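You operate a simulated robot arm through the tools that you are given. There is no shell and no other tool. Be economical: measure what you need, move in short steps, check, and stop when the job is done.

You are at the controls of a simulated robot arm. One attempt, no reset.

JOB
Gauge the black and grey guide rollers, then stand the matching end cap on the bigger one.
Fine: both rollers back in their spots, jaw open.

Only the result counts: the job must be done as asked and must still hold three seconds after the hand-in. Knocking over, shifting, dropping, spilling or breaking anything else fails it. A push-on lid holds only when it is set on centred and level and pressed home; a screw cap is set on level and turned clockwise until tight.

ROBOT AND FRAMES
A 7-joint arm with a two-finger parallel gripper, fixed in place. Base frame: the origin is at the foot of the arm, x ahead of it, y to its left, z up; the work surface is at about z = 860. Lengths are in mm, angles in rad, forces in N, time in s.
With the tool pointing down near the work surface it reaches from about 240 to 680 mm from the base axis. Its first joint turns from -1.152 to 1.152 rad. Payload 2.4 kg.
Tool frame: the origin (TCP) lies between the finger pads and is the grasp point; the fingertips stand 30 mm ahead of it; z points along the fingers, y is the line along which they close. The gripper opens to 94 mm. The fingers are 28 mm wide and 10 mm thick; the gripper's body (50 by 96 mm) begins 55 mm behind the TCP.
Orientation is told as [roll, pitch, yaw] about the base's x, y, z axes, in that order, counted from this pose: with the fingers straight down and closing along the base's y, the tool's x points along the base's -x, its y along +y and its z along -z.

CONTROLS
- The arm moves only by the tool nudge_tool. Its argument "plan" is a list of rows, each a list of 2 entries, a list of its own where there are three numbers: the shift along the tool's x, y, z in units of 50 mm (1.0 is 50 mm), then the turn, a rotation vector about the tool's x, y, z in units of 4 degrees (1.0 is 4 degrees). In form: [[[tx, ty, tz], [rx, ry, rz]], ...]. A call has 1 to 12 rows; each row shifts and turns the commanded pose from where the row before left it, along the tool's axes as they then stand. "claw" is the opening, from 0 (shut) to 1 (fully open), set as the call begins (left out, the last holds). A call with a number of a shift or a turn outside -1 to 1 is refused whole. Each row takes 0.2 s and may step no farther than 50 mm and 0.15 rad from the row before; otherwise, or with a gripper value out of range, the whole call is refused. Where a pose cannot be reached the arm comes as near as it can. A force on the tool above 90 N (or 10 N above the force at the start of the call, whichever is more), or a blocked arm, ends the call early, and 0.2 s more pass. The fingers move at their own pace (about 153 mm/s each) and stop on an object; they squeeze with about 39 N. The grip force told is the motor's: it shows also when the fingers shut on nothing. Time passes only in rows, and 0.2 s behind the last, so rows that do not move let the fingers close. The reply holds the time, the measured pose of the TCP, the force on the tool along the base axes, the opening and the grip force, in the units named above and with some noise.
- Cameras (640 x 400 px; columns grow to the right, rows downward): "scene" is fixed at [47.1, 483.2, 1441]; the picture's right is [-0.64, -0.77, 0.00], its down [-0.46, 0.38, -0.80] and it looks along [0.62, -0.51, -0.60] (base axes); focal length 311 px, centre (320, 200). "wrist" rides on the gripper at [76, 14, -102] in the tool frame; the picture's right is [-0.18, 0.98, 0.00], its down [-0.75, -0.14, -0.64] and it looks along [-0.63, -0.12, 0.77] (tool axes); focal length 243 px, centre (320, 200). There is no depth. A picture from a camera that has moved, and an enlarged one, comes with that camera's place and axes in the base frame and with its lens.
- get_image(camera): a new picture of that camera. No time passes.
- zoom(camera, box): a new picture of the part [left, top, right, bottom] of that camera's present view, enlarged. No time passes.
- sign_off(): hands the job in; it is judged then, once.

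Go step by step. Nothing tells you positions but the pictures and the camera data: compare them with the known pose of the tool, close in by small moves and look again before you grip or let go. The budget is 120 turns and 84 pictures, counting those below and the enlarged ones. Unless the task says otherwise, let go and move clear before handing in, and close with one line.

The tools are called after ">>>" by a JSON object that holds its "fn" and its "kwargs". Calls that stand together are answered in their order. nudge_tool: Moves the arm, as the interface text tells. Its arguments: {"type":"object","properties":{"plan":{"type":"array","items":{"type":"array"}},"claw":{"type":"number"}},"required":["plan"]} The other tools are called the same way: get_image (camera) takes a picture; zoom (camera, box) takes an enlarged picture of a part of a camera's view; sign_off () hands the job in.

At the start:

```text
clock: 0.0
position: [358.7, -39.4, 1103.5]
orientation: [-0.001, 0.001, 0.001]
contact_force: [0.1, 0.1, -0.3]
width: 94.1
gripper_force: 0.2
```

scene: 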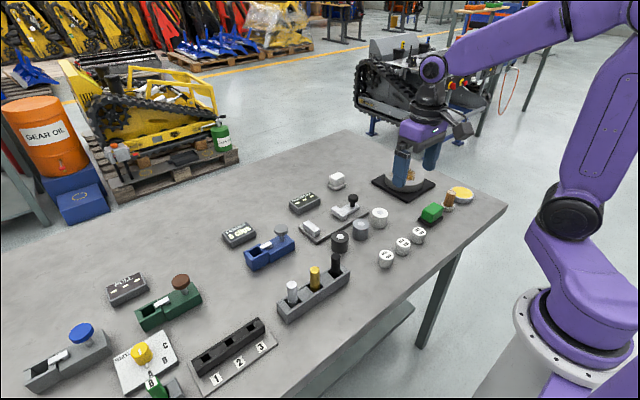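
wrist: 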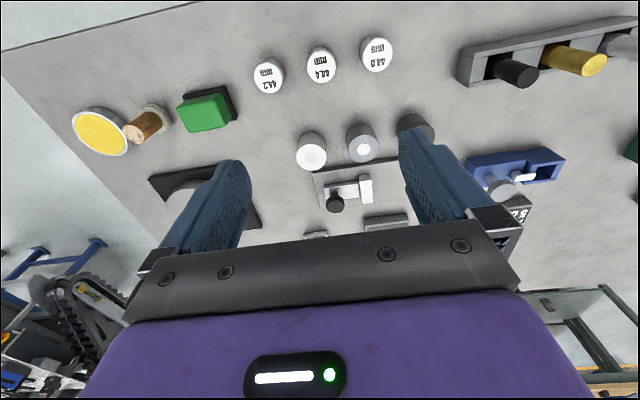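

The bench holds three rollers (white, grey, black), three labelled caps, and what looks like a gauge. I'll zoom in on these first.

>>> {"fn": "zoom", "kwargs": {"camera": "scene", "box": [280, 160, 480, 285]}}

>>> {"fn": "zoom", "kwargs": {"camera": "wrist", "box": [240, 20, 480, 240]}}

>>> {"fn": "zoom", "kwargs": {"camera": "scene", "box": [0, 170, 360, 400]}}

```text
3.20 times, centred on (380, 222) of scene
camera zoom: at [47.1, 483.2, 1441.0], right [-0.64, -0.77, 0.0], down [-0.46, 0.38, -0.8], along [0.62, -0.51, -0.6], focal length 996 px, centre (128, 128)
```

zoom: 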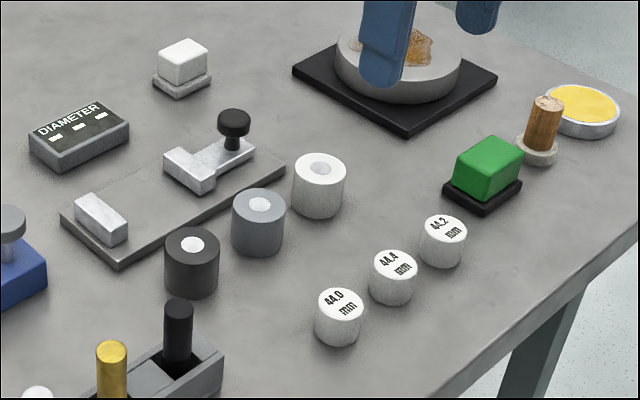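

```text
1.82 times, centred on (360, 130) of wrist
camera zoom: at [282.2, -25.8, 1204.9], right [0.18, 0.98, 0.0], down [0.75, -0.14, 0.64], along [0.63, -0.12, -0.77], focal length 441 px, centre (247, 327)
```

zoom: 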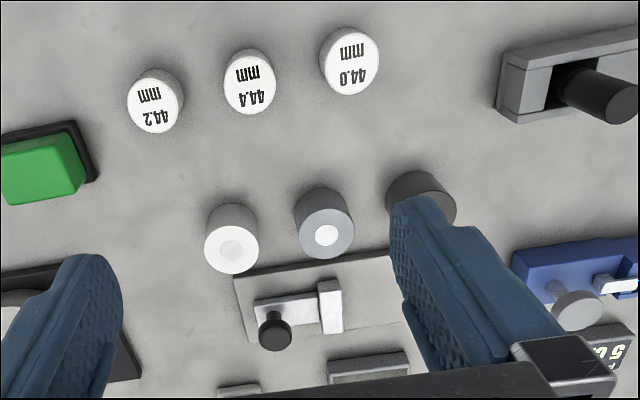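

```text
1.74 times, centred on (180, 285) of scene
camera zoom: at [47.1, 483.2, 1441.0], right [-0.64, -0.77, 0.0], down [-0.46, 0.38, -0.8], along [0.62, -0.51, -0.6], focal length 541 px, centre (564, 52)
```

zoom: 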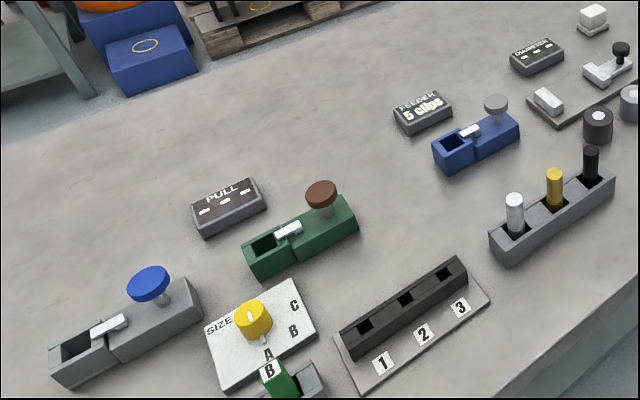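

I estimate the rollers at about x=456 and y=-67, 8 and 82 (white, grey, black). The gauge lies along y at x≈535, with its anvil at y≈109, its jaw near y≈0 and a knob on the jaw. I'll move above the grey roller and turn the gripper 90° so it closes along x.

>>> {"fn": "nudge_tool", "kwargs": {"plan": [[[-0.65, 0.31, 0], [0, 0, 0]], [[-0.65, 0.31, 0], [0, 0, 0]], [[-0.65, 0.31, 0], [0, 0, 0]], [[0, 0, 0], [0, 0, -1]], [[0, 0, 0], [0, 0, -1]], [[0, 0, 0], [0, 0, -1]], [[0, 0, 0], [0, 0, -1]], [[0, 0, 0], [0, 0, -1]], [[0, 0, 0], [0, 0, -1]], [[0, 0, 0], [0, 0, -1]], [[0, 0, 0], [0, 0, -1]], [[0, 0, 0], [0, 0, -1]]]}}

>>> {"fn": "nudge_tool", "kwargs": {"plan": [[[0, 0, 0], [0, 0, -1]], [[0, 0, 0], [0, 0, -1]], [[0, 0, 0], [0, 0, -1]], [[0, 0, 0], [0, 0, -1]], [[0, 0, 0], [0, 0, -1]], [[0, 0, 0], [0, 0, -1]], [[0, 0, 0], [0, 0, -1]], [[0, 0, 0], [0, 0, -1]], [[0, 0, 0], [0, 0, -1]], [[0, 0, 0], [0, 0, -1]], [[0, 0, 0], [0, 0, -1]], [[0, 0, 0], [0, 0, -1]]]}}

>>> {"fn": "nudge_tool", "kwargs": {"plan": [[[0, 0, 0], [0, 0, -1]], [[0, 0, 0], [0, 0, -0.5]]]}}

>>> {"fn": "get_image", "kwargs": {"camera": "wrist"}}

```text
clock: 2.6
position: [456.9, 6.9, 1104.7]
orientation: [0.0, 0.001, 0.631]
contact_force: [-0.8, 0.3, 0.0]
width: 93.7
gripper_force: 0.2
```

```text
clock: 5.2
position: [455.8, 6.7, 1104.3]
orientation: [-0.001, 0.0, 1.467]
contact_force: [0.3, -0.2, 0.6]
width: 93.8
gripper_force: 0.2
```

```text
clock: 5.8
position: [455.3, 5.9, 1104.7]
orientation: [0.001, 0.0, 1.57]
contact_force: [-0.2, 0.0, 0.2]
width: 93.8
gripper_force: 0.0
```

```text
78 pictures are left
camera wrist: at [441.3, -70.7, 1205.3], right [-0.98, 0.18, 0.0], down [0.14, 0.75, 0.64], along [0.12, 0.63, -0.77], focal length 243 px, centre (320, 200)
```

wrist: 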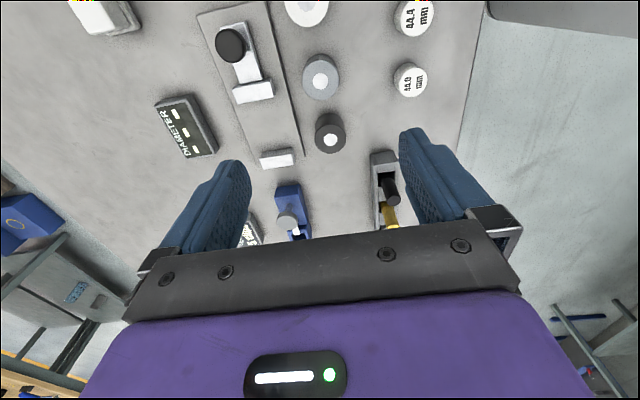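

Both cameras agree to within a few mm. I'll lower over the grey roller with the opening narrowed and check again.

>>> {"fn": "nudge_tool", "kwargs": {"plan": [[[0, 0, 0.8], [0, 0, 0]], [[0, 0, 0.8], [0, 0, 0]], [[0, 0, 0.7], [0, 0, 0]], [[0, 0, 0], [0, 0, 0]]], "claw": 0.7}}

>>> {"fn": "get_image", "kwargs": {"camera": "wrist"}}

>>> {"fn": "zoom", "kwargs": {"camera": "scene", "box": [280, 160, 480, 285]}}

```text
clock: 6.8
position: [457.3, 4.3, 990.4]
orientation: [0.0, 0.001, 1.571]
contact_force: [0.0, -0.5, 0.7]
width: 65.8
gripper_force: 0.1
```

```text
77 pictures are left
camera wrist: at [442.8, -72.2, 1090.9], right [-0.98, 0.18, 0.0], down [0.14, 0.75, 0.64], along [0.12, 0.63, -0.77], focal length 243 px, centre (320, 200)
```

wrist: 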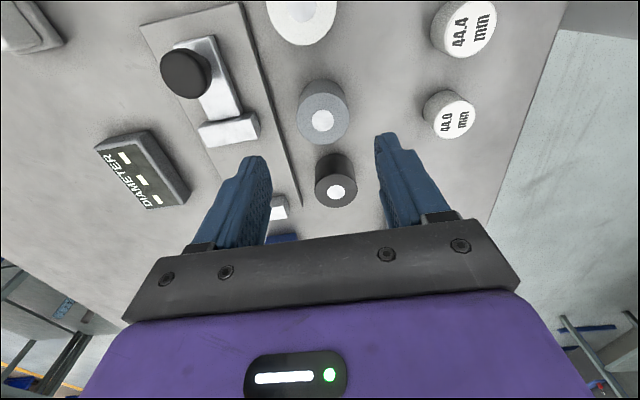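

```text
3.20 times, centred on (380, 222) of scene
camera zoom: at [47.1, 483.2, 1441.0], right [-0.64, -0.77, 0.0], down [-0.46, 0.38, -0.8], along [0.62, -0.51, -0.6], focal length 996 px, centre (128, 128)
```

zoom: 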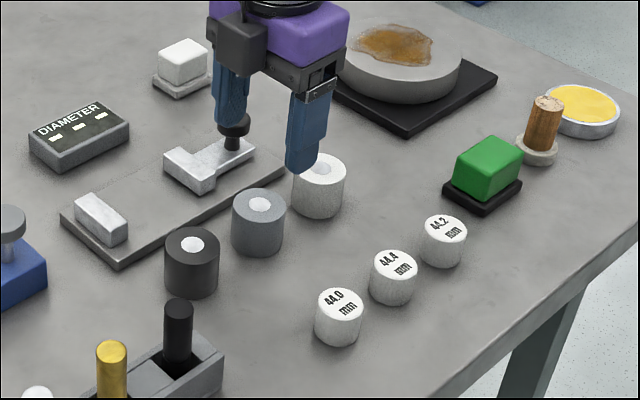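

Aligned within about 2 mm. I'll lower and grip the grey roller.

>>> {"fn": "nudge_tool", "kwargs": {"plan": [[[0, 0, 0.7], [0, 0, 0]], [[0, 0, 0.7], [0, 0, 0]], [[0, 0.02, 0.46], [0, 0, 0]], [[0, 0, 0], [0, 0, 0]]]}}

>>> {"fn": "nudge_tool", "kwargs": {"plan": [[[0, 0, 0], [0, 0, 0]], [[0, 0, 0], [0, 0, 0]], [[0, 0, 0], [0, 0, 0]]], "claw": 0.3}}

>>> {"fn": "zoom", "kwargs": {"camera": "scene", "box": [280, 160, 480, 285]}}

>>> {"fn": "get_image", "kwargs": {"camera": "wrist"}}

```text
clock: 7.8
position: [453.7, 5.9, 897.0]
orientation: [-0.001, -0.002, 1.571]
contact_force: [-0.1, 0.7, -0.4]
width: 66.1
gripper_force: 0.1
```

```text
clock: 8.6
position: [453.3, 5.8, 897.4]
orientation: [0.002, 0.001, 1.569]
contact_force: [1.6, 0.2, -1.0]
width: 43.6
gripper_force: 38.7
```

```text
3.20 times, centred on (380, 222) of scene
camera zoom: at [47.2, 483.2, 1441.0], right [-0.64, -0.77, 0.0], down [-0.46, 0.38, -0.8], along [0.62, -0.51, -0.6], focal length 996 px, centre (128, 128)
```

zoom: 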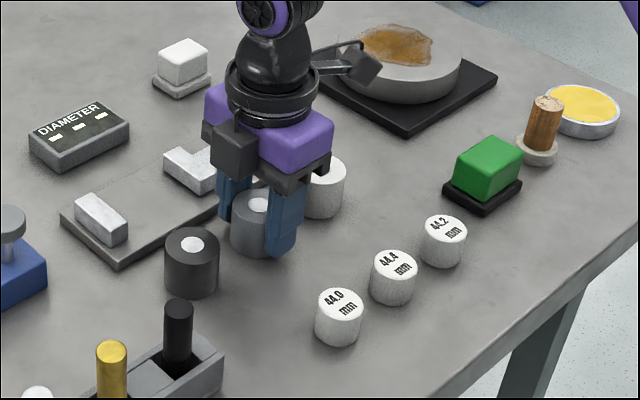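

```text
74 pictures are left
camera wrist: at [440.2, -70.5, 998.3], right [-0.98, 0.18, 0.0], down [0.14, 0.75, 0.64], along [0.12, 0.63, -0.77], focal length 243 px, centre (320, 200)
```

wrist: 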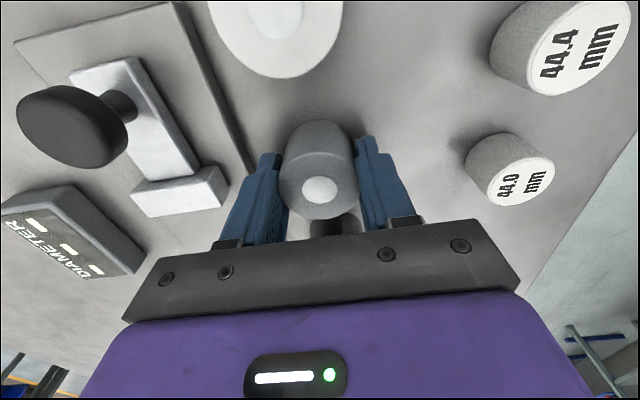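

The grey roller is gripped, and the width reads about 43.6 mm. I'll lift it and carry it to the gap of the gauge.

>>> {"fn": "nudge_tool", "kwargs": {"plan": [[[0, 0, -0.7], [0, 0, 0]], [[0, 0, -0.7], [0, 0, 0]], [[-0.5, 0, 0], [0, 0, 0]], [[-0.5, 0, 0], [0, 0, 0]], [[0, -0.8, 0], [0, 0, 0]], [[0, -0.8, 0], [0, 0, 0]], [[0, 0, 0], [0, 0, 0]]]}}

>>> {"fn": "zoom", "kwargs": {"camera": "scene", "box": [280, 140, 440, 240]}}

>>> {"fn": "get_image", "kwargs": {"camera": "wrist"}}

```text
clock: 10.2
position: [536.9, 59.4, 969.1]
orientation: [0.0, 0.0, 1.569]
contact_force: [0.5, -0.1, -2.2]
width: 43.4
gripper_force: 39.0
```

```text
4.00 times, centred on (360, 190) of scene
camera zoom: at [47.2, 483.2, 1441.0], right [-0.64, -0.77, 0.0], down [-0.46, 0.38, -0.8], along [0.62, -0.51, -0.6], focal length 1245 px, centre (160, 240)
```

zoom: 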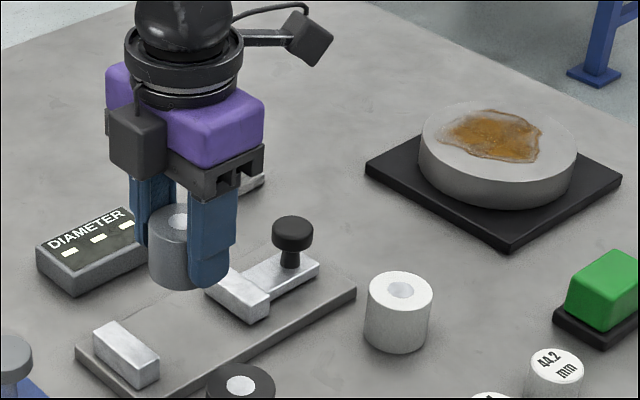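

```text
72 pictures are left
camera wrist: at [522.5, -17.2, 1070.4], right [-0.98, 0.18, 0.0], down [0.14, 0.75, 0.64], along [0.12, 0.63, -0.77], focal length 243 px, centre (320, 200)
```

wrist: 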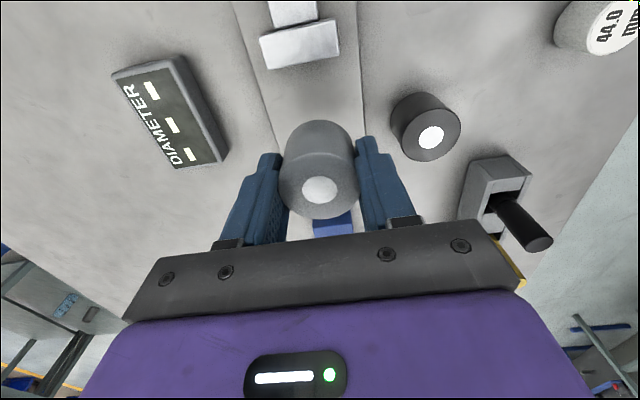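

The gauge centreline is at x≈540 and the gap runs from y≈15 to 94. I'll make a small correction and lower the roller into the gap.

>>> {"fn": "nudge_tool", "kwargs": {"plan": [[[0.06, -0.07, 0], [0, 0, 0]], [[0, 0, 0.6], [0, 0, 0]], [[0, 0, 0.5], [0, 0, 0]], [[0, 0, 0], [0, 0, 0]]]}}

>>> {"fn": "zoom", "kwargs": {"camera": "scene", "box": [280, 160, 400, 235]}}

>>> {"fn": "get_image", "kwargs": {"camera": "wrist"}}

```text
clock: 11.2
position: [539.8, 54.7, 914.3]
orientation: [0.0, 0.001, 1.569]
contact_force: [0.0, 0.3, -1.8]
width: 43.3
gripper_force: 39.4
```

```text
5.33 times, centred on (340, 198) of scene
camera zoom: at [47.2, 483.2, 1441.0], right [-0.64, -0.77, 0.0], down [-0.46, 0.38, -0.8], along [0.62, -0.51, -0.6], focal length 1660 px, centre (213, 213)
```

zoom: 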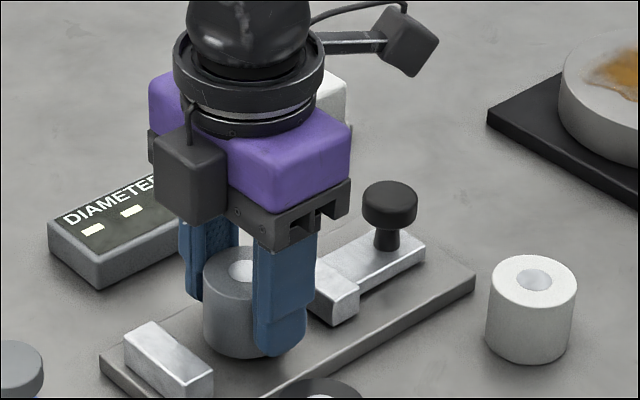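

```text
70 pictures are left
camera wrist: at [525.0, -22.3, 1015.5], right [-0.98, 0.18, 0.0], down [0.14, 0.75, 0.64], along [0.12, 0.63, -0.77], focal length 243 px, centre (320, 200)
```

wrist: 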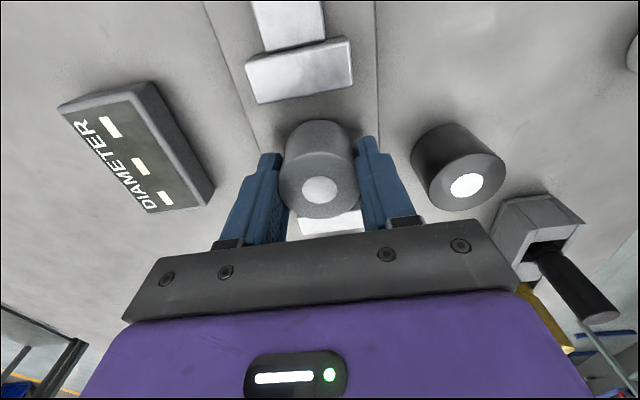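

There's good clearance on every side. I'll step down gently until I feel contact.

>>> {"fn": "nudge_tool", "kwargs": {"plan": [[[0, 0, 0.04], [0, 0, 0]], [[0, 0, 0.04], [0, 0, 0]], [[0, 0, 0], [0, 0, 0]]]}}

>>> {"fn": "nudge_tool", "kwargs": {"plan": [[[0, 0, 0.04], [0, 0, 0]], [[0, 0, 0], [0, 0, 0]]]}}

>>> {"fn": "nudge_tool", "kwargs": {"plan": [[[0, 0, 0.03], [0, 0, 0]], [[0, 0, 0], [0, 0, 0]]]}}

```text
clock: 12.0
position: [540.4, 54.1, 910.2]
orientation: [0.0, 0.001, 1.569]
contact_force: [-2.0, -0.1, 4.8]
width: 43.4
gripper_force: 39.1
```

```text
clock: 12.6
position: [539.5, 55.3, 908.4]
orientation: [-0.002, -0.001, 1.569]
contact_force: [-12.1, -2.7, 35.9]
width: 43.6
gripper_force: 38.8
```

```text
clock: 13.2
position: [540.2, 54.0, 906.7]
orientation: [-0.003, 0.0, 1.569]
contact_force: [-6.2, -4.4, 35.2]
width: 43.3
gripper_force: 39.1
```

Contact happened at about z=907. I'll ease up, release and lift, then look at the knob.

>>> {"fn": "nudge_tool", "kwargs": {"plan": [[[0, 0, -0.05], [0, 0, 0]], [[0, 0, 0], [0, 0, 0]]]}}

>>> {"fn": "nudge_tool", "kwargs": {"plan": [[[0, 0, 0], [0, 0, 0]], [[0, 0, 0], [0, 0, 0]], [[0, 0, 0], [0, 0, 0]], [[0, 0, -0.7], [0, 0, 0]], [[0, 0, -0.9], [0, 0, 0]], [[0, 0, -0.6], [0, 0, 0]], [[1, 0, 0], [0, 0, 0]], [[1, 0, 0], [0, 0, 0]], [[0, 0, 0], [0, 0, 0]]], "claw": 0.68}}

>>> {"fn": "zoom", "kwargs": {"camera": "scene", "box": [280, 160, 400, 235]}}

>>> {"fn": "get_image", "kwargs": {"camera": "wrist"}}

```text
clock: 13.8
position: [539.1, 54.2, 906.5]
orientation: [0.0, -0.001, 1.572]
contact_force: [4.0, 0.4, 6.6]
width: 43.3
gripper_force: 39.2
```

```text
clock: 15.8
position: [537.4, -50.4, 1018.4]
orientation: [0.001, 0.0, 1.57]
contact_force: [0.4, 0.1, 0.6]
width: 63.8
gripper_force: 0.0
```

```text
5.33 times, centred on (340, 198) of scene
camera zoom: at [47.1, 483.2, 1441.0], right [-0.64, -0.77, 0.0], down [-0.46, 0.38, -0.8], along [0.62, -0.51, -0.6], focal length 1660 px, centre (213, 213)
```

zoom: 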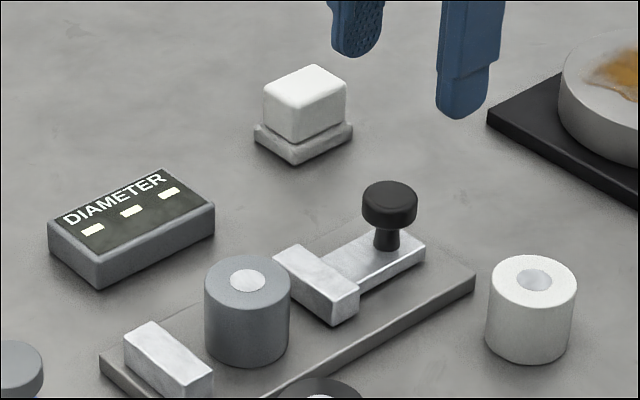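

```text
68 pictures are left
camera wrist: at [523.0, -127.6, 1119.6], right [-0.98, 0.18, 0.0], down [0.14, 0.75, 0.64], along [0.12, 0.63, -0.77], focal length 243 px, centre (320, 200)
```

wrist: 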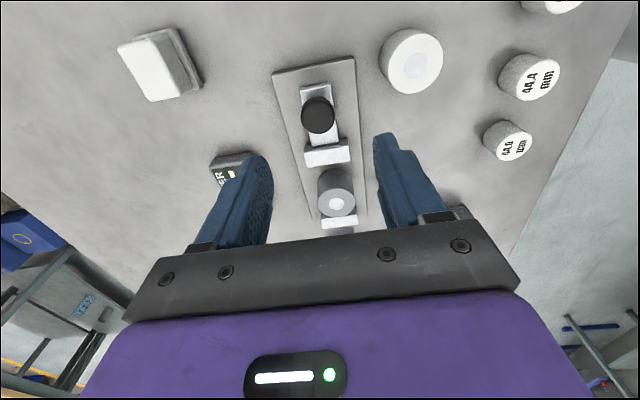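

The grey roller stands in the gap and the knob is just below the gripper at y≈-51. I'll lower over the knob and grip it.

>>> {"fn": "nudge_tool", "kwargs": {"plan": [[[0.03, 0, 0.7], [0, 0, 0]], [[0, 0, 0.7], [0, 0, 0]], [[0, 0, 0.48], [0, 0, 0]], [[0, 0, 0], [0, 0, 0]]]}}

>>> {"fn": "zoom", "kwargs": {"camera": "scene", "box": [280, 160, 400, 235]}}

>>> {"fn": "get_image", "kwargs": {"camera": "wrist"}}

```text
clock: 16.8
position: [537.1, -49.9, 921.4]
orientation: [0.0, 0.0, 1.572]
contact_force: [-0.5, 0.1, -0.5]
width: 64.1
gripper_force: 0.0
```

```text
5.33 times, centred on (340, 198) of scene
camera zoom: at [47.1, 483.2, 1441.0], right [-0.64, -0.77, 0.0], down [-0.46, 0.38, -0.8], along [0.62, -0.51, -0.6], focal length 1660 px, centre (213, 213)
```

zoom: 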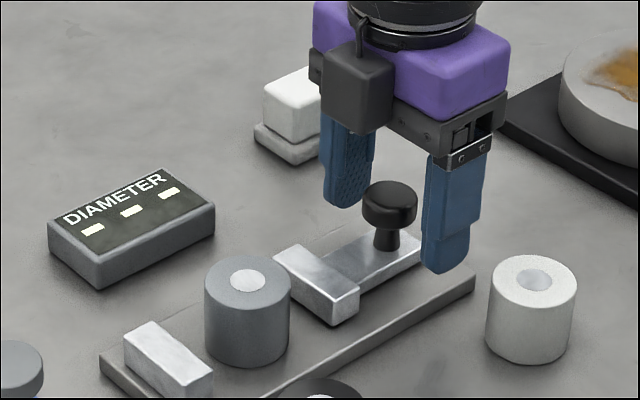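

```text
66 pictures are left
camera wrist: at [522.8, -127.1, 1022.5], right [-0.98, 0.18, 0.0], down [0.14, 0.75, 0.64], along [0.12, 0.63, -0.77], focal length 243 px, centre (320, 200)
```

wrist: 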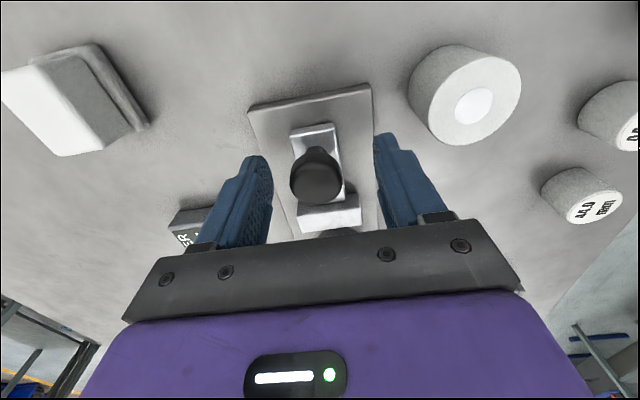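

The knob sits between the fingers. I'll close on it and push the jaw toward +y.

>>> {"fn": "nudge_tool", "kwargs": {"plan": [[[0, 0, 0], [0, 0, 0]], [[0, 0, 0], [0, 0, 0]], [[0, 0, 0], [0, 0, 0]]], "claw": 0.15}}

>>> {"fn": "nudge_tool", "kwargs": {"plan": [[[-0.1, 0, 0], [0, 0, 0]], [[-0.1, 0, 0], [0, 0, 0]], [[-0.1, 0, 0], [0, 0, 0]], [[-0.1, 0, 0], [0, 0, 0]], [[0, 0, 0], [0, 0, 0]]]}}

>>> {"fn": "zoom", "kwargs": {"camera": "scene", "box": [280, 160, 400, 235]}}

```text
clock: 17.6
position: [539.5, -50.3, 922.0]
orientation: [-0.007, 0.0, 1.571]
contact_force: [22.2, -1.3, -12.4]
width: 29.5
gripper_force: 45.5
```

```text
clock: 18.8
position: [540.6, -27.1, 921.9]
orientation: [-0.005, 0.0, 1.571]
contact_force: [23.6, -0.8, -28.3]
width: 29.5
gripper_force: 45.1
```

```text
5.33 times, centred on (340, 198) of scene
camera zoom: at [48.3, 483.2, 1441.0], right [-0.64, -0.77, 0.0], down [-0.46, 0.38, -0.8], along [0.62, -0.51, -0.6], focal length 1660 px, centre (213, 213)
```

zoom: 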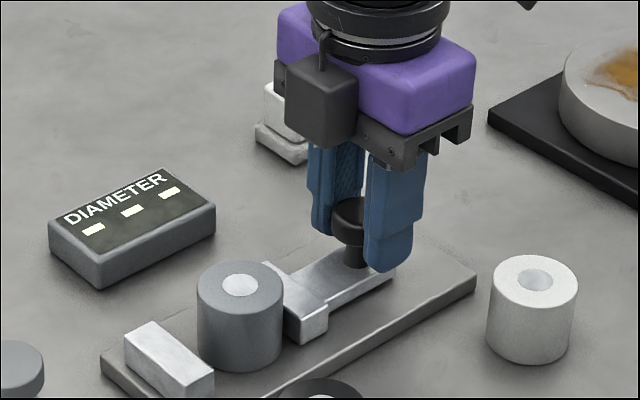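

>>> {"fn": "nudge_tool", "kwargs": {"plan": [[[-0.08, -0.04, 0], [0, 0, 0]], [[-0.08, 0, 0], [0, 0, 0]], [[0, 0, 0], [0, 0, 0]]]}}

>>> {"fn": "nudge_tool", "kwargs": {"plan": [[[-0.06, 0, 0], [0, 0, 0]], [[-0.04, 0, 0], [0, 0, 0]], [[0, 0, 0], [0, 0, 0]]]}}

>>> {"fn": "zoom", "kwargs": {"camera": "scene", "box": [280, 160, 400, 235]}}

```text
clock: 19.6
position: [538.3, -19.7, 921.1]
orientation: [0.002, 0.001, 1.571]
contact_force: [-3.4, -1.0, 3.9]
width: 29.4
gripper_force: 44.6
```

```text
clock: 20.4
position: [540.6, -13.9, 922.2]
orientation: [0.001, -0.001, 1.571]
contact_force: [-9.7, -1.6, 5.5]
width: 29.4
gripper_force: 45.1
```

```text
5.33 times, centred on (340, 198) of scene
camera zoom: at [46.8, 483.1, 1441.1], right [-0.64, -0.77, 0.0], down [-0.46, 0.38, -0.8], along [0.62, -0.51, -0.6], focal length 1660 px, centre (213, 213)
```

zoom: 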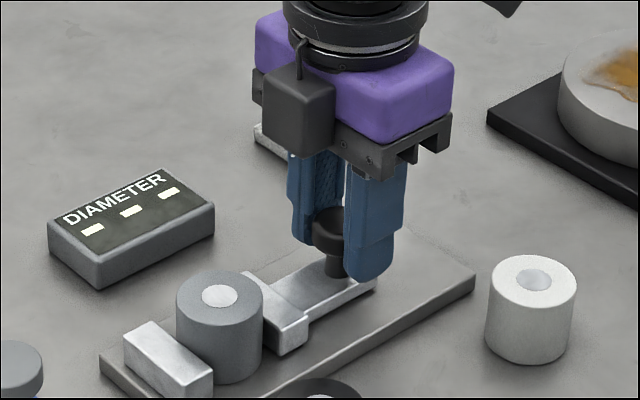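

Almost at the anvil. I'll push a few more mm.

>>> {"fn": "nudge_tool", "kwargs": {"plan": [[[-0.03, 0, 0], [0, 0, 0]], [[-0.03, 0, 0], [0, 0, 0]], [[0, 0, 0], [0, 0, 0]]]}}

>>> {"fn": "zoom", "kwargs": {"camera": "scene", "box": [280, 160, 400, 235]}}

```text
clock: 21.2
position: [539.9, -14.1, 921.5]
orientation: [0.0, 0.001, 1.567]
contact_force: [-12.7, -16.5, 15.9]
width: 29.1
gripper_force: 45.1
```

```text
5.33 times, centred on (340, 198) of scene
camera zoom: at [46.5, 482.7, 1441.2], right [-0.64, -0.77, 0.0], down [-0.46, 0.38, -0.8], along [0.62, -0.51, -0.6], focal length 1660 px, centre (213, 213)
```

zoom: 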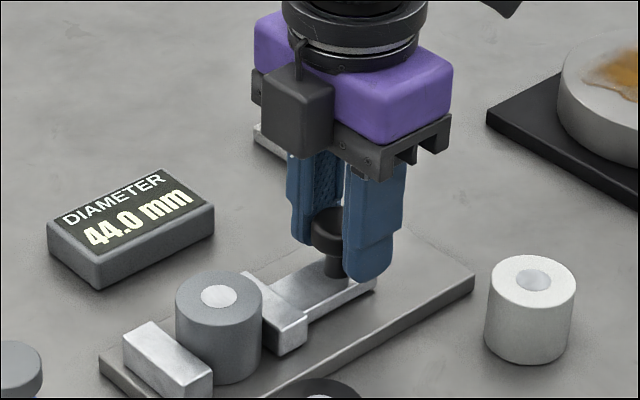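

>>> {"fn": "nudge_tool", "kwargs": {"plan": [[[-0.02, 0, 0], [0, 0, 0]], [[0, 0, 0], [0, 0, 0]]]}}

>>> {"fn": "zoom", "kwargs": {"camera": "scene", "box": [285, 185, 335, 216]}}

```text
clock: 21.8
position: [540.0, -14.4, 922.9]
orientation: [-0.001, 0.003, 1.565]
contact_force: [-10.8, -25.2, 21.4]
width: 29.3
gripper_force: 44.9
```

```text
12.80 times, centred on (310, 200) of scene
camera zoom: at [46.5, 482.5, 1441.3], right [-0.64, -0.77, 0.0], down [-0.46, 0.38, -0.8], along [0.62, -0.51, -0.6], focal length 3983 px, centre (448, 194)
```

zoom: 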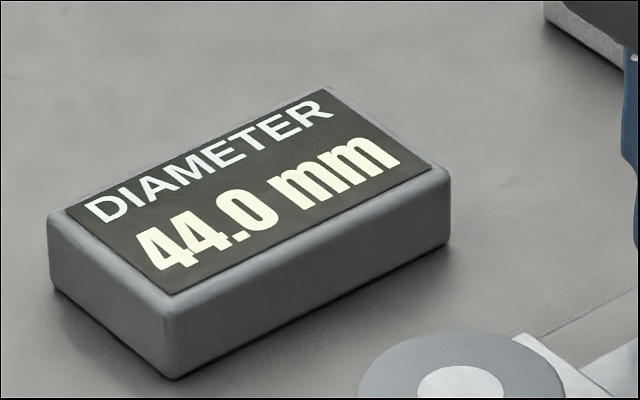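

Grey reads 44.0 mm. I'll pull the jaw back to open, release the knob and rise.

>>> {"fn": "nudge_tool", "kwargs": {"plan": [[[0.12, 0, 0], [0, 0, 0]], [[0.12, 0, 0], [0, 0, 0]], [[0.12, 0, 0], [0, 0, 0]], [[0.12, 0, 0], [0, 0, 0]], [[0.12, 0, 0], [0, 0, 0]], [[0.12, 0, 0], [0, 0, 0]], [[0.02, 0, 0], [0, 0, 0]], [[0, 0, 0], [0, 0, 0]]]}}

>>> {"fn": "nudge_tool", "kwargs": {"plan": [[[0, 0, 0], [0, 0, 0]], [[0, 0, 0], [0, 0, 0]], [[0, 0, -0.7], [0, 0, 0]], [[0, 0, -0.7], [0, 0, 0]], [[0, 0, 0], [0, 0, 0]]], "claw": 0.68}}

>>> {"fn": "zoom", "kwargs": {"camera": "scene", "box": [280, 160, 400, 235]}}

>>> {"fn": "get_image", "kwargs": {"camera": "wrist"}}

```text
clock: 23.6
position: [540.5, -46.7, 921.9]
orientation: [0.002, 0.0, 1.571]
contact_force: [5.6, 0.3, -17.5]
width: 29.4
gripper_force: 45.6
```

```text
clock: 24.8
position: [540.2, -50.0, 992.6]
orientation: [0.0, 0.0, 1.571]
contact_force: [-0.5, -0.3, 0.1]
width: 64.1
gripper_force: 0.0
```

```text
5.33 times, centred on (340, 198) of scene
camera zoom: at [47.1, 483.2, 1441.0], right [-0.64, -0.77, 0.0], down [-0.46, 0.38, -0.8], along [0.62, -0.51, -0.6], focal length 1660 px, centre (213, 213)
```

zoom: 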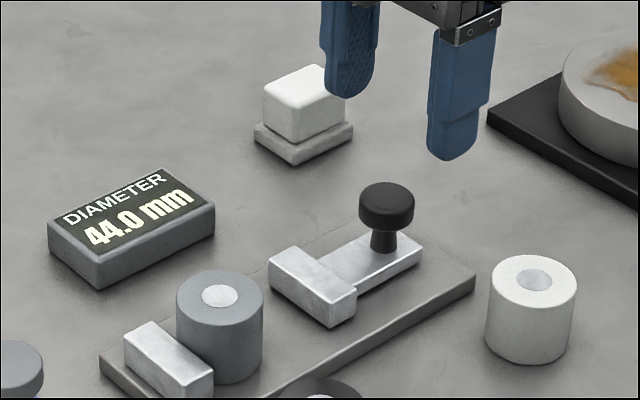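

```text
60 pictures are left
camera wrist: at [525.1, -126.0, 1094.2], right [-0.98, 0.18, 0.0], down [0.14, 0.75, 0.64], along [0.12, 0.63, -0.77], focal length 243 px, centre (320, 200)
```

wrist: 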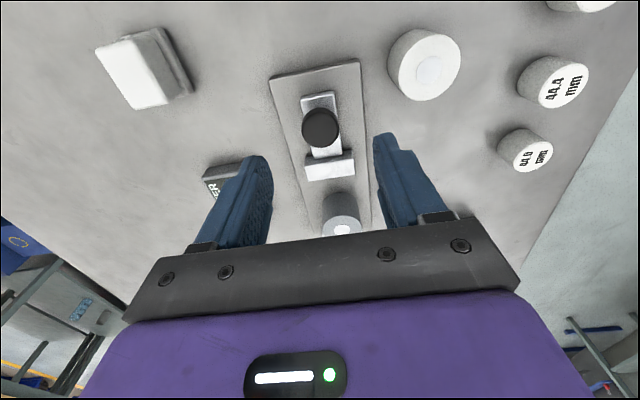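

The jaw is nearly fully open; I'll finish that at the end. Now I'll move over the grey roller at the anvil.

>>> {"fn": "nudge_tool", "kwargs": {"plan": [[[-0.8, 0.04, 0], [0, 0, 0]], [[-0.8, 0, 0], [0, 0, 0]], [[-0.84, 0, 0], [0, 0, 0]], [[0, 0, 0], [0, 0, 0]]]}}

>>> {"fn": "get_image", "kwargs": {"camera": "wrist"}}

```text
clock: 25.8
position: [537.2, 73.0, 992.5]
orientation: [0.0, 0.001, 1.57]
contact_force: [-0.3, -0.6, -0.2]
width: 64.0
gripper_force: 0.2
```

```text
59 pictures are left
camera wrist: at [522.4, -3.4, 1093.0], right [-0.98, 0.18, 0.0], down [0.14, 0.75, 0.64], along [0.12, 0.63, -0.77], focal length 243 px, centre (320, 200)
```

wrist: 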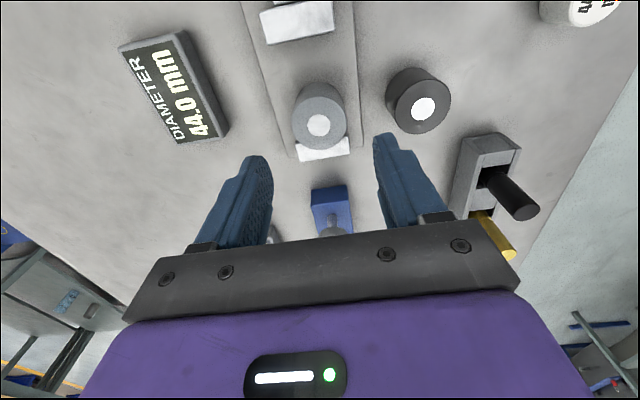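

Aligned. I'll lower, grip, lift, and return the roller to its spot at commanded (455, 7).

>>> {"fn": "nudge_tool", "kwargs": {"plan": [[[0, -0.03, 0.7], [0, 0, 0]], [[0, 0, 0.6], [0, 0, 0]], [[0, 0, 0.4], [0, 0, 0]], [[0, 0, 0], [0, 0, 0]]]}}

>>> {"fn": "nudge_tool", "kwargs": {"plan": [[[0, 0, 0], [0, 0, 0]], [[0, 0, 0], [0, 0, 0]], [[0, 0, 0], [0, 0, 0]]], "claw": 0.3}}

>>> {"fn": "nudge_tool", "kwargs": {"plan": [[[0, 0, -0.6], [0, 0, 0]], [[0, 0, -0.6], [0, 0, 0]], [[0.65, 0, 0], [0, 0, 0]], [[0.65, 0, 0], [0, 0, 0]], [[0, 0.8, 0], [0, 0, 0]], [[0, 0.87, 0], [0, 0, 0]], [[0, 0, 0], [0, 0, 0]]]}}

>>> {"fn": "get_image", "kwargs": {"camera": "wrist"}}

>>> {"fn": "zoom", "kwargs": {"camera": "scene", "box": [280, 160, 480, 285]}}

```text
clock: 26.8
position: [538.4, 74.2, 905.7]
orientation: [-0.001, 0.0, 1.571]
contact_force: [-0.3, -0.2, -0.6]
width: 63.8
gripper_force: 0.1
```

```text
clock: 27.6
position: [537.5, 72.4, 905.5]
orientation: [-0.001, 0.0, 1.571]
contact_force: [-0.4, -0.2, -0.7]
width: 43.0
gripper_force: 38.7
```

```text
clock: 29.2
position: [458.6, 11.5, 966.9]
orientation: [0.0, -0.001, 1.569]
contact_force: [-0.5, 1.2, -1.8]
width: 43.4
gripper_force: 38.7
```

```text
58 pictures are left
camera wrist: at [442.9, -65.1, 1067.2], right [-0.98, 0.18, 0.0], down [0.14, 0.75, 0.64], along [0.12, 0.63, -0.77], focal length 243 px, centre (320, 200)
```

wrist: 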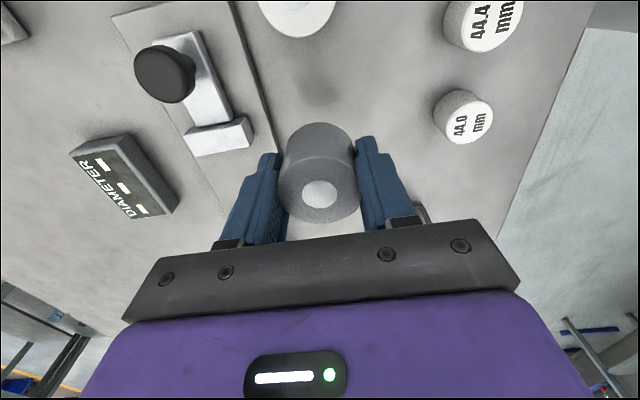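

```text
3.20 times, centred on (380, 222) of scene
camera zoom: at [47.1, 483.2, 1441.0], right [-0.64, -0.77, 0.0], down [-0.46, 0.38, -0.8], along [0.62, -0.51, -0.6], focal length 996 px, centre (128, 128)
```

zoom: 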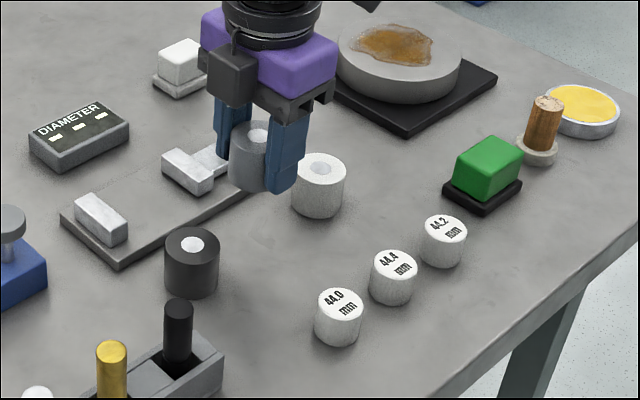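

I need to correct about -5 mm in y (bookkeeping plus the offset in the grip). Then I'll lower to just above the bench and compare with the first picture.

>>> {"fn": "nudge_tool", "kwargs": {"plan": [[[0.1, 0.02, 0.6], [0, 0, 0]], [[0, 0, 0.6], [0, 0, 0]], [[0, 0, 0.1], [0, 0, 0]], [[0, 0, 0], [0, 0, 0]]]}}

>>> {"fn": "zoom", "kwargs": {"camera": "scene", "box": [280, 160, 480, 285]}}

```text
clock: 30.2
position: [455.2, 5.5, 900.2]
orientation: [0.0, 0.001, 1.569]
contact_force: [-0.7, 0.3, -1.9]
width: 43.2
gripper_force: 39.0
```

```text
3.20 times, centred on (380, 222) of scene
camera zoom: at [47.2, 483.2, 1441.0], right [-0.64, -0.77, 0.0], down [-0.46, 0.38, -0.8], along [0.62, -0.51, -0.6], focal length 996 px, centre (128, 128)
```

zoom: 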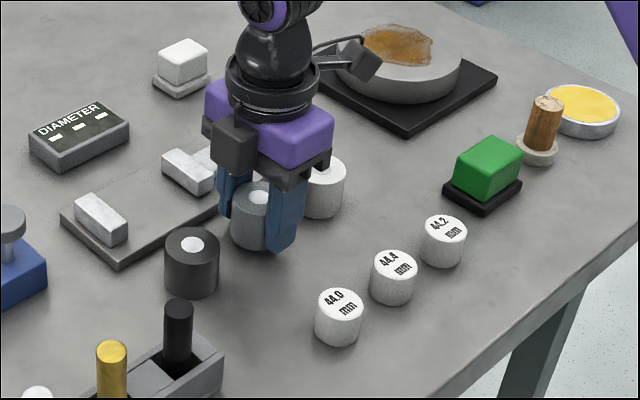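

>>> {"fn": "nudge_tool", "kwargs": {"plan": [[[0, 0, 0.05], [0, 0, 0]], [[0, 0, 0], [0, 0, 0]]]}}

>>> {"fn": "nudge_tool", "kwargs": {"plan": [[[0, 0, 0.03], [0, 0, 0]], [[0, 0, 0], [0, 0, 0]]]}}

>>> {"fn": "zoom", "kwargs": {"camera": "scene", "box": [280, 160, 480, 285]}}

```text
clock: 30.8
position: [455.5, 5.2, 899.1]
orientation: [0.001, 0.0, 1.571]
contact_force: [-0.1, -0.7, -1.7]
width: 43.0
gripper_force: 38.9
```

```text
clock: 31.4
position: [455.3, 5.2, 897.8]
orientation: [0.0, 0.002, 1.57]
contact_force: [-0.3, 0.5, -2.2]
width: 43.1
gripper_force: 38.7
```

```text
3.20 times, centred on (380, 222) of scene
camera zoom: at [47.2, 483.2, 1441.0], right [-0.64, -0.77, 0.0], down [-0.46, 0.38, -0.8], along [0.62, -0.51, -0.6], focal length 996 px, centre (128, 128)
```

zoom: 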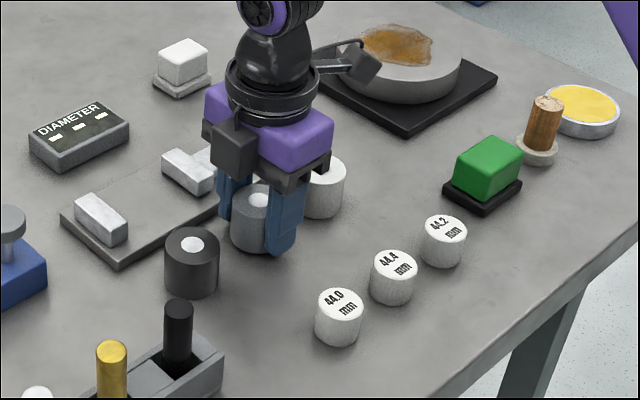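

>>> {"fn": "nudge_tool", "kwargs": {"plan": [[[0, 0, 0.03], [0, 0, 0]], [[0, 0, 0], [0, 0, 0]]]}}

>>> {"fn": "nudge_tool", "kwargs": {"plan": [[[0, 0, 0.03], [0, 0, 0]], [[0, 0, 0], [0, 0, 0]]]}}

>>> {"fn": "zoom", "kwargs": {"camera": "scene", "box": [320, 195, 400, 245]}}

```text
clock: 32.0
position: [455.4, 5.9, 894.8]
orientation: [-0.001, -0.001, 1.572]
contact_force: [-1.1, 0.3, -2.1]
width: 43.2
gripper_force: 39.5
```

```text
clock: 32.6
position: [455.3, 5.5, 893.7]
orientation: [0.001, 0.002, 1.573]
contact_force: [0.5, 0.5, -2.9]
width: 42.9
gripper_force: 38.8
```

```text
8.00 times, centred on (360, 220) of scene
camera zoom: at [47.2, 483.2, 1441.0], right [-0.64, -0.77, 0.0], down [-0.46, 0.38, -0.8], along [0.62, -0.51, -0.6], focal length 2489 px, centre (0, 40)
```

zoom: 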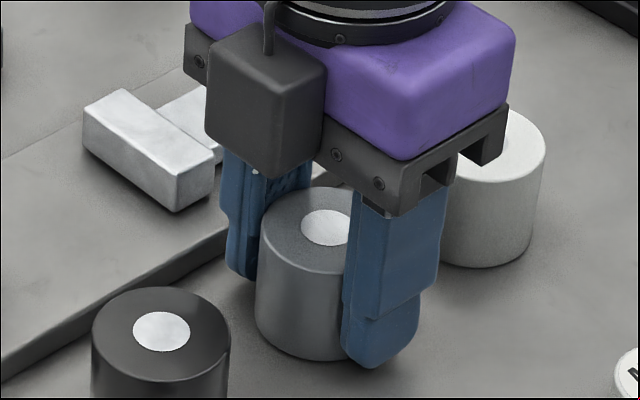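

>>> {"fn": "nudge_tool", "kwargs": {"plan": [[[0.02, 0, 0.02], [0, 0, 0]], [[0, 0, 0], [0, 0, 0]]]}}

>>> {"fn": "nudge_tool", "kwargs": {"plan": [[[0, 0, 0.02], [0, 0, 0]], [[0, 0, 0], [0, 0, 0]]]}}

```text
clock: 33.2
position: [455.2, 5.0, 893.7]
orientation: [-0.001, 0.0, 1.571]
contact_force: [-1.0, 1.9, 2.2]
width: 43.0
gripper_force: 38.8
```

```text
clock: 33.8
position: [455.5, 4.4, 892.4]
orientation: [-0.002, 0.002, 1.57]
contact_force: [-9.1, 2.1, 34.9]
width: 43.5
gripper_force: 39.5
```

Touched down. I'll release and lift.

>>> {"fn": "nudge_tool", "kwargs": {"plan": [[[0, 0, -0.02], [0, 0, 0]], [[0, 0, 0], [0, 0, 0]]]}}

>>> {"fn": "nudge_tool", "kwargs": {"plan": [[[0, 0, 0], [0, 0, 0]], [[0, 0, 0], [0, 0, 0]], [[0, 0, 0], [0, 0, 0]], [[0, 0, -0.7], [0, 0, 0]], [[0, 0, -0.8], [0, 0, 0]], [[0, 0, -0.4], [0, 0, 0]], [[-0.75, 0, 0], [0, 0, 0]], [[-0.75, 0, 0], [0, 0, 0]], [[0, 0, 0], [0, 0, 0]]], "claw": 0.68}}

>>> {"fn": "zoom", "kwargs": {"camera": "scene", "box": [280, 160, 480, 285]}}

>>> {"fn": "get_image", "kwargs": {"camera": "wrist"}}

```text
clock: 34.4
position: [455.0, 4.9, 894.5]
orientation: [0.001, 0.001, 1.572]
contact_force: [0.4, -0.2, 0.6]
width: 43.3
gripper_force: 39.0
```

```text
clock: 36.4
position: [455.8, 82.3, 991.5]
orientation: [0.001, 0.0, 1.571]
contact_force: [0.0, 0.5, 0.3]
width: 64.0
gripper_force: 0.2
```

```text
3.20 times, centred on (380, 222) of scene
camera zoom: at [47.1, 483.2, 1441.0], right [-0.64, -0.77, 0.0], down [-0.46, 0.38, -0.8], along [0.62, -0.51, -0.6], focal length 996 px, centre (128, 128)
```

zoom: 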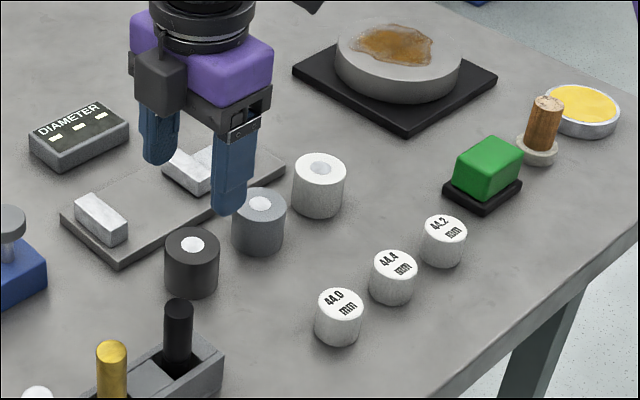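

```text
52 pictures are left
camera wrist: at [441.4, 5.0, 1092.7], right [-0.98, 0.18, 0.0], down [0.14, 0.75, 0.64], along [0.12, 0.63, -0.77], focal length 243 px, centre (320, 200)
```

wrist: 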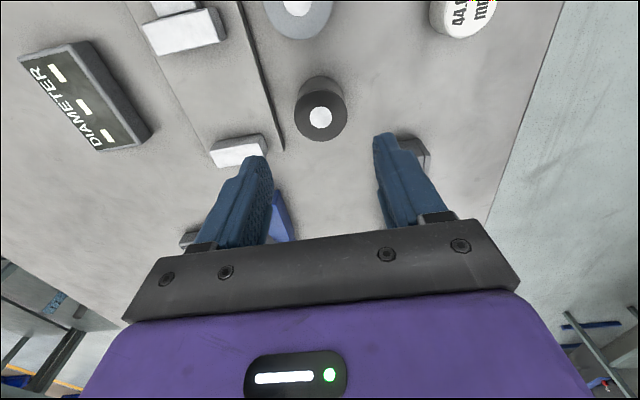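

Grey is back in place. Black is about 3 mm nearer in y than the tool; I'll adjust, lower and grip it.

>>> {"fn": "nudge_tool", "kwargs": {"plan": [[[0.06, 0, 0], [0, 0, 0]], [[0, 0, 0.7], [0, 0, 0]], [[0, 0, 0.7], [0, 0, 0]], [[0, 0, 0.46], [0, 0, 0]], [[0, 0, 0], [0, 0, 0]]]}}

>>> {"fn": "get_image", "kwargs": {"camera": "wrist"}}

>>> {"fn": "zoom", "kwargs": {"camera": "scene", "box": [300, 210, 380, 260]}}

```text
clock: 37.6
position: [457.6, 76.0, 896.1]
orientation: [0.0, 0.0, 1.57]
contact_force: [-0.1, -0.3, 0.9]
width: 63.9
gripper_force: 0.0
```

```text
51 pictures are left
camera wrist: at [442.4, -1.5, 997.6], right [-0.98, 0.18, 0.0], down [0.14, 0.75, 0.64], along [0.12, 0.63, -0.77], focal length 243 px, centre (320, 200)
```

wrist: 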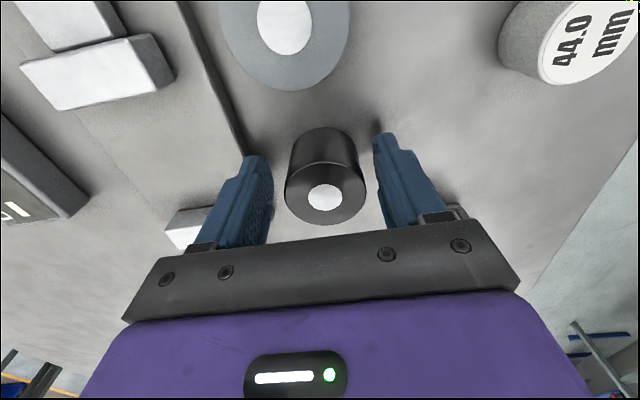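

```text
8.00 times, centred on (340, 235) of scene
camera zoom: at [47.1, 483.2, 1441.0], right [-0.64, -0.77, 0.0], down [-0.46, 0.38, -0.8], along [0.62, -0.51, -0.6], focal length 2489 px, centre (160, -80)
```

zoom: 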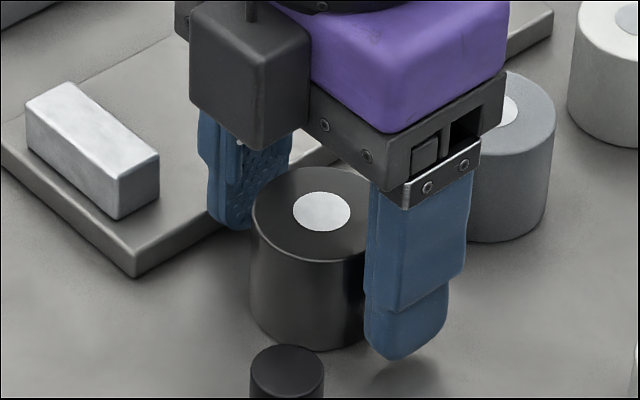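

>>> {"fn": "nudge_tool", "kwargs": {"plan": [[[0, 0.05, 0], [0, 0, 0]], [[0, 0, 0], [0, 0, 0]]]}}

>>> {"fn": "nudge_tool", "kwargs": {"plan": [[[0, 0, 0], [0, 0, 0]], [[0, 0, 0], [0, 0, 0]], [[0, 0, 0], [0, 0, 0]]], "claw": 0.3}}

>>> {"fn": "get_image", "kwargs": {"camera": "wrist"}}

>>> {"fn": "zoom", "kwargs": {"camera": "scene", "box": [300, 210, 380, 260]}}

```text
clock: 38.2
position: [453.3, 77.2, 896.2]
orientation: [0.0, -0.002, 1.572]
contact_force: [0.0, 0.3, -0.6]
width: 64.1
gripper_force: 0.1
```

```text
clock: 39.0
position: [454.9, 75.4, 897.1]
orientation: [0.0, 0.0, 1.571]
contact_force: [1.8, 0.4, 2.8]
width: 44.8
gripper_force: 39.2
```

```text
49 pictures are left
camera wrist: at [439.3, -1.0, 997.5], right [-0.98, 0.18, 0.0], down [0.14, 0.75, 0.64], along [0.12, 0.63, -0.77], focal length 243 px, centre (320, 200)
```

wrist: 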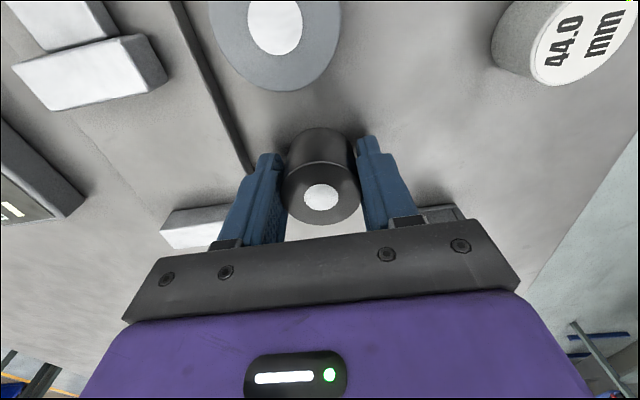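

```text
8.00 times, centred on (340, 235) of scene
camera zoom: at [47.1, 483.2, 1441.0], right [-0.64, -0.77, 0.0], down [-0.46, 0.38, -0.8], along [0.62, -0.51, -0.6], focal length 2489 px, centre (160, -80)
```

zoom: 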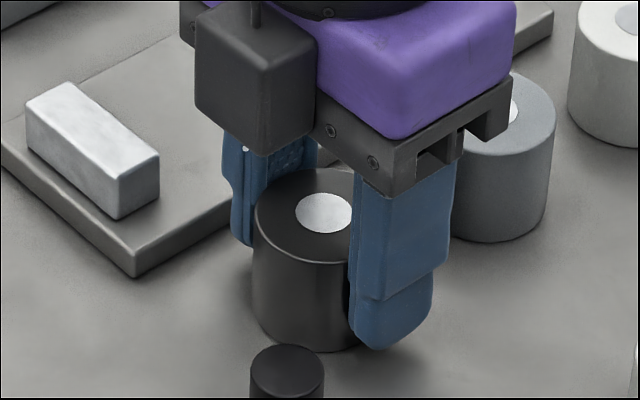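

Black is gripped; the width is larger, at about 44.8. I'll carry it to the gauge.

>>> {"fn": "nudge_tool", "kwargs": {"plan": [[[0, 0, -0.7], [0, 0, 0]], [[0, 0, -0.7], [0, 0, 0]], [[0.48, 0, 0], [0, 0, 0]], [[0, -0.87, 0], [0, 0, 0]], [[0, -0.87, 0], [0, 0, 0]], [[0, 0, 0.6], [0, 0, 0]], [[0, 0, 0.5], [0, 0, 0]], [[0, 0, 0], [0, 0, 0]]]}}

>>> {"fn": "get_image", "kwargs": {"camera": "wrist"}}

>>> {"fn": "zoom", "kwargs": {"camera": "scene", "box": [280, 160, 400, 235]}}

```text
clock: 40.8
position: [541.2, 53.8, 911.0]
orientation: [0.0, 0.0, 1.57]
contact_force: [0.2, -0.1, -1.8]
width: 44.9
gripper_force: 38.8
```

```text
47 pictures are left
camera wrist: at [527.1, -23.3, 1012.0], right [-0.98, 0.18, 0.0], down [0.14, 0.75, 0.64], along [0.12, 0.63, -0.77], focal length 243 px, centre (320, 200)
```

wrist: 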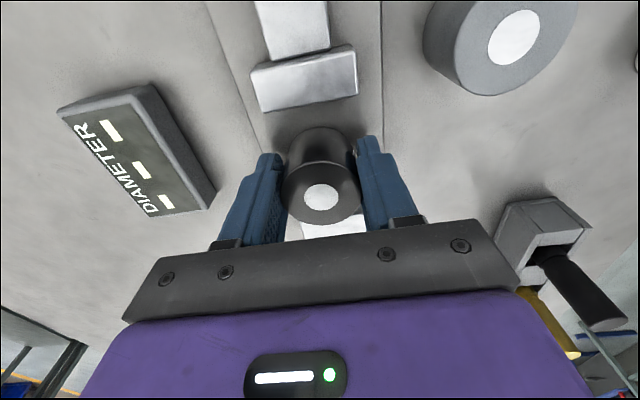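

```text
5.33 times, centred on (340, 198) of scene
camera zoom: at [47.2, 483.2, 1441.0], right [-0.64, -0.77, 0.0], down [-0.46, 0.38, -0.8], along [0.62, -0.51, -0.6], focal length 1660 px, centre (213, 213)
```

zoom: 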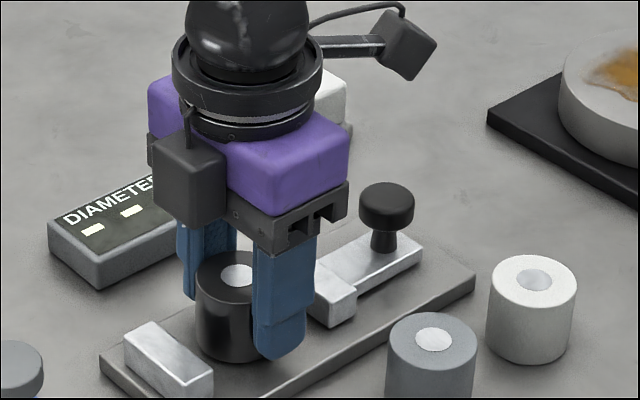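

>>> {"fn": "nudge_tool", "kwargs": {"plan": [[[0, 0, 0.03], [0, 0, 0]], [[0, 0, 0], [0, 0, 0]]]}}

>>> {"fn": "nudge_tool", "kwargs": {"plan": [[[0, 0, 0.03], [0, 0, 0]], [[0, 0, 0], [0, 0, 0]]]}}

```text
clock: 41.4
position: [540.3, 52.7, 909.2]
orientation: [-0.001, 0.0, 1.571]
contact_force: [-0.3, 0.4, -2.1]
width: 45.0
gripper_force: 39.1
```

```text
clock: 42.0
position: [541.1, 54.6, 908.3]
orientation: [-0.001, 0.0, 1.571]
contact_force: [-0.2, 1.2, -0.9]
width: 44.8
gripper_force: 38.7
```

>>> {"fn": "nudge_tool", "kwargs": {"plan": [[[0, 0, 0.03], [0, 0, 0]], [[0, 0, 0], [0, 0, 0]]]}}

```text
clock: 42.6
position: [540.3, 53.3, 908.6]
orientation: [-0.005, -0.001, 1.572]
contact_force: [-8.5, -0.1, 28.4]
width: 44.7
gripper_force: 39.1
```

Contact. I'll release, rise, and move over to the knob.

>>> {"fn": "nudge_tool", "kwargs": {"plan": [[[0, 0, -0.02], [0, 0, 0]], [[0, 0, 0], [0, 0, 0]]]}}

>>> {"fn": "nudge_tool", "kwargs": {"plan": [[[0, 0, 0], [0, 0, 0]], [[0, 0, 0], [0, 0, 0]], [[0, 0, 0], [0, 0, 0]], [[0, 0, -0.7], [0, 0, 0]], [[0, 0, -0.9], [0, 0, 0]], [[1, 0, 0], [0, 0, 0]], [[1, 0, 0], [0, 0, 0]], [[0.03, 0, 0], [0, 0, 0]], [[0, 0, 0], [0, 0, 0]]], "claw": 0.68}}

>>> {"fn": "get_image", "kwargs": {"camera": "wrist"}}

```text
clock: 43.2
position: [541.9, 52.6, 907.3]
orientation: [-0.005, 0.0, 1.57]
contact_force: [-1.9, 0.7, 23.4]
width: 44.8
gripper_force: 39.4
```

```text
clock: 45.2
position: [542.6, -49.0, 984.6]
orientation: [0.001, -0.001, 1.57]
contact_force: [1.8, -0.5, -0.4]
width: 64.0
gripper_force: 0.1
```

```text
45 pictures are left
camera wrist: at [527.3, -126.3, 1086.6], right [-0.98, 0.18, 0.0], down [0.14, 0.75, 0.64], along [0.12, 0.63, -0.77], focal length 243 px, centre (320, 200)
```

wrist: 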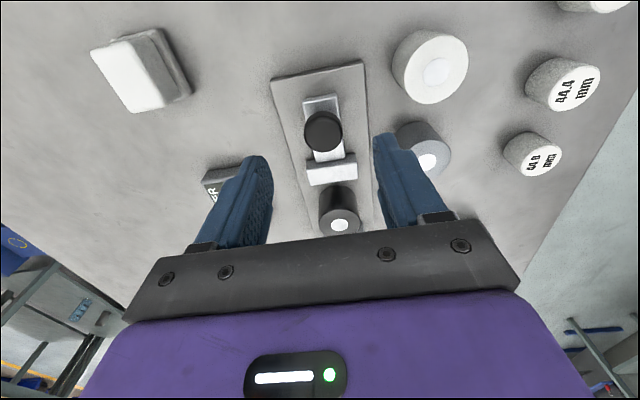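

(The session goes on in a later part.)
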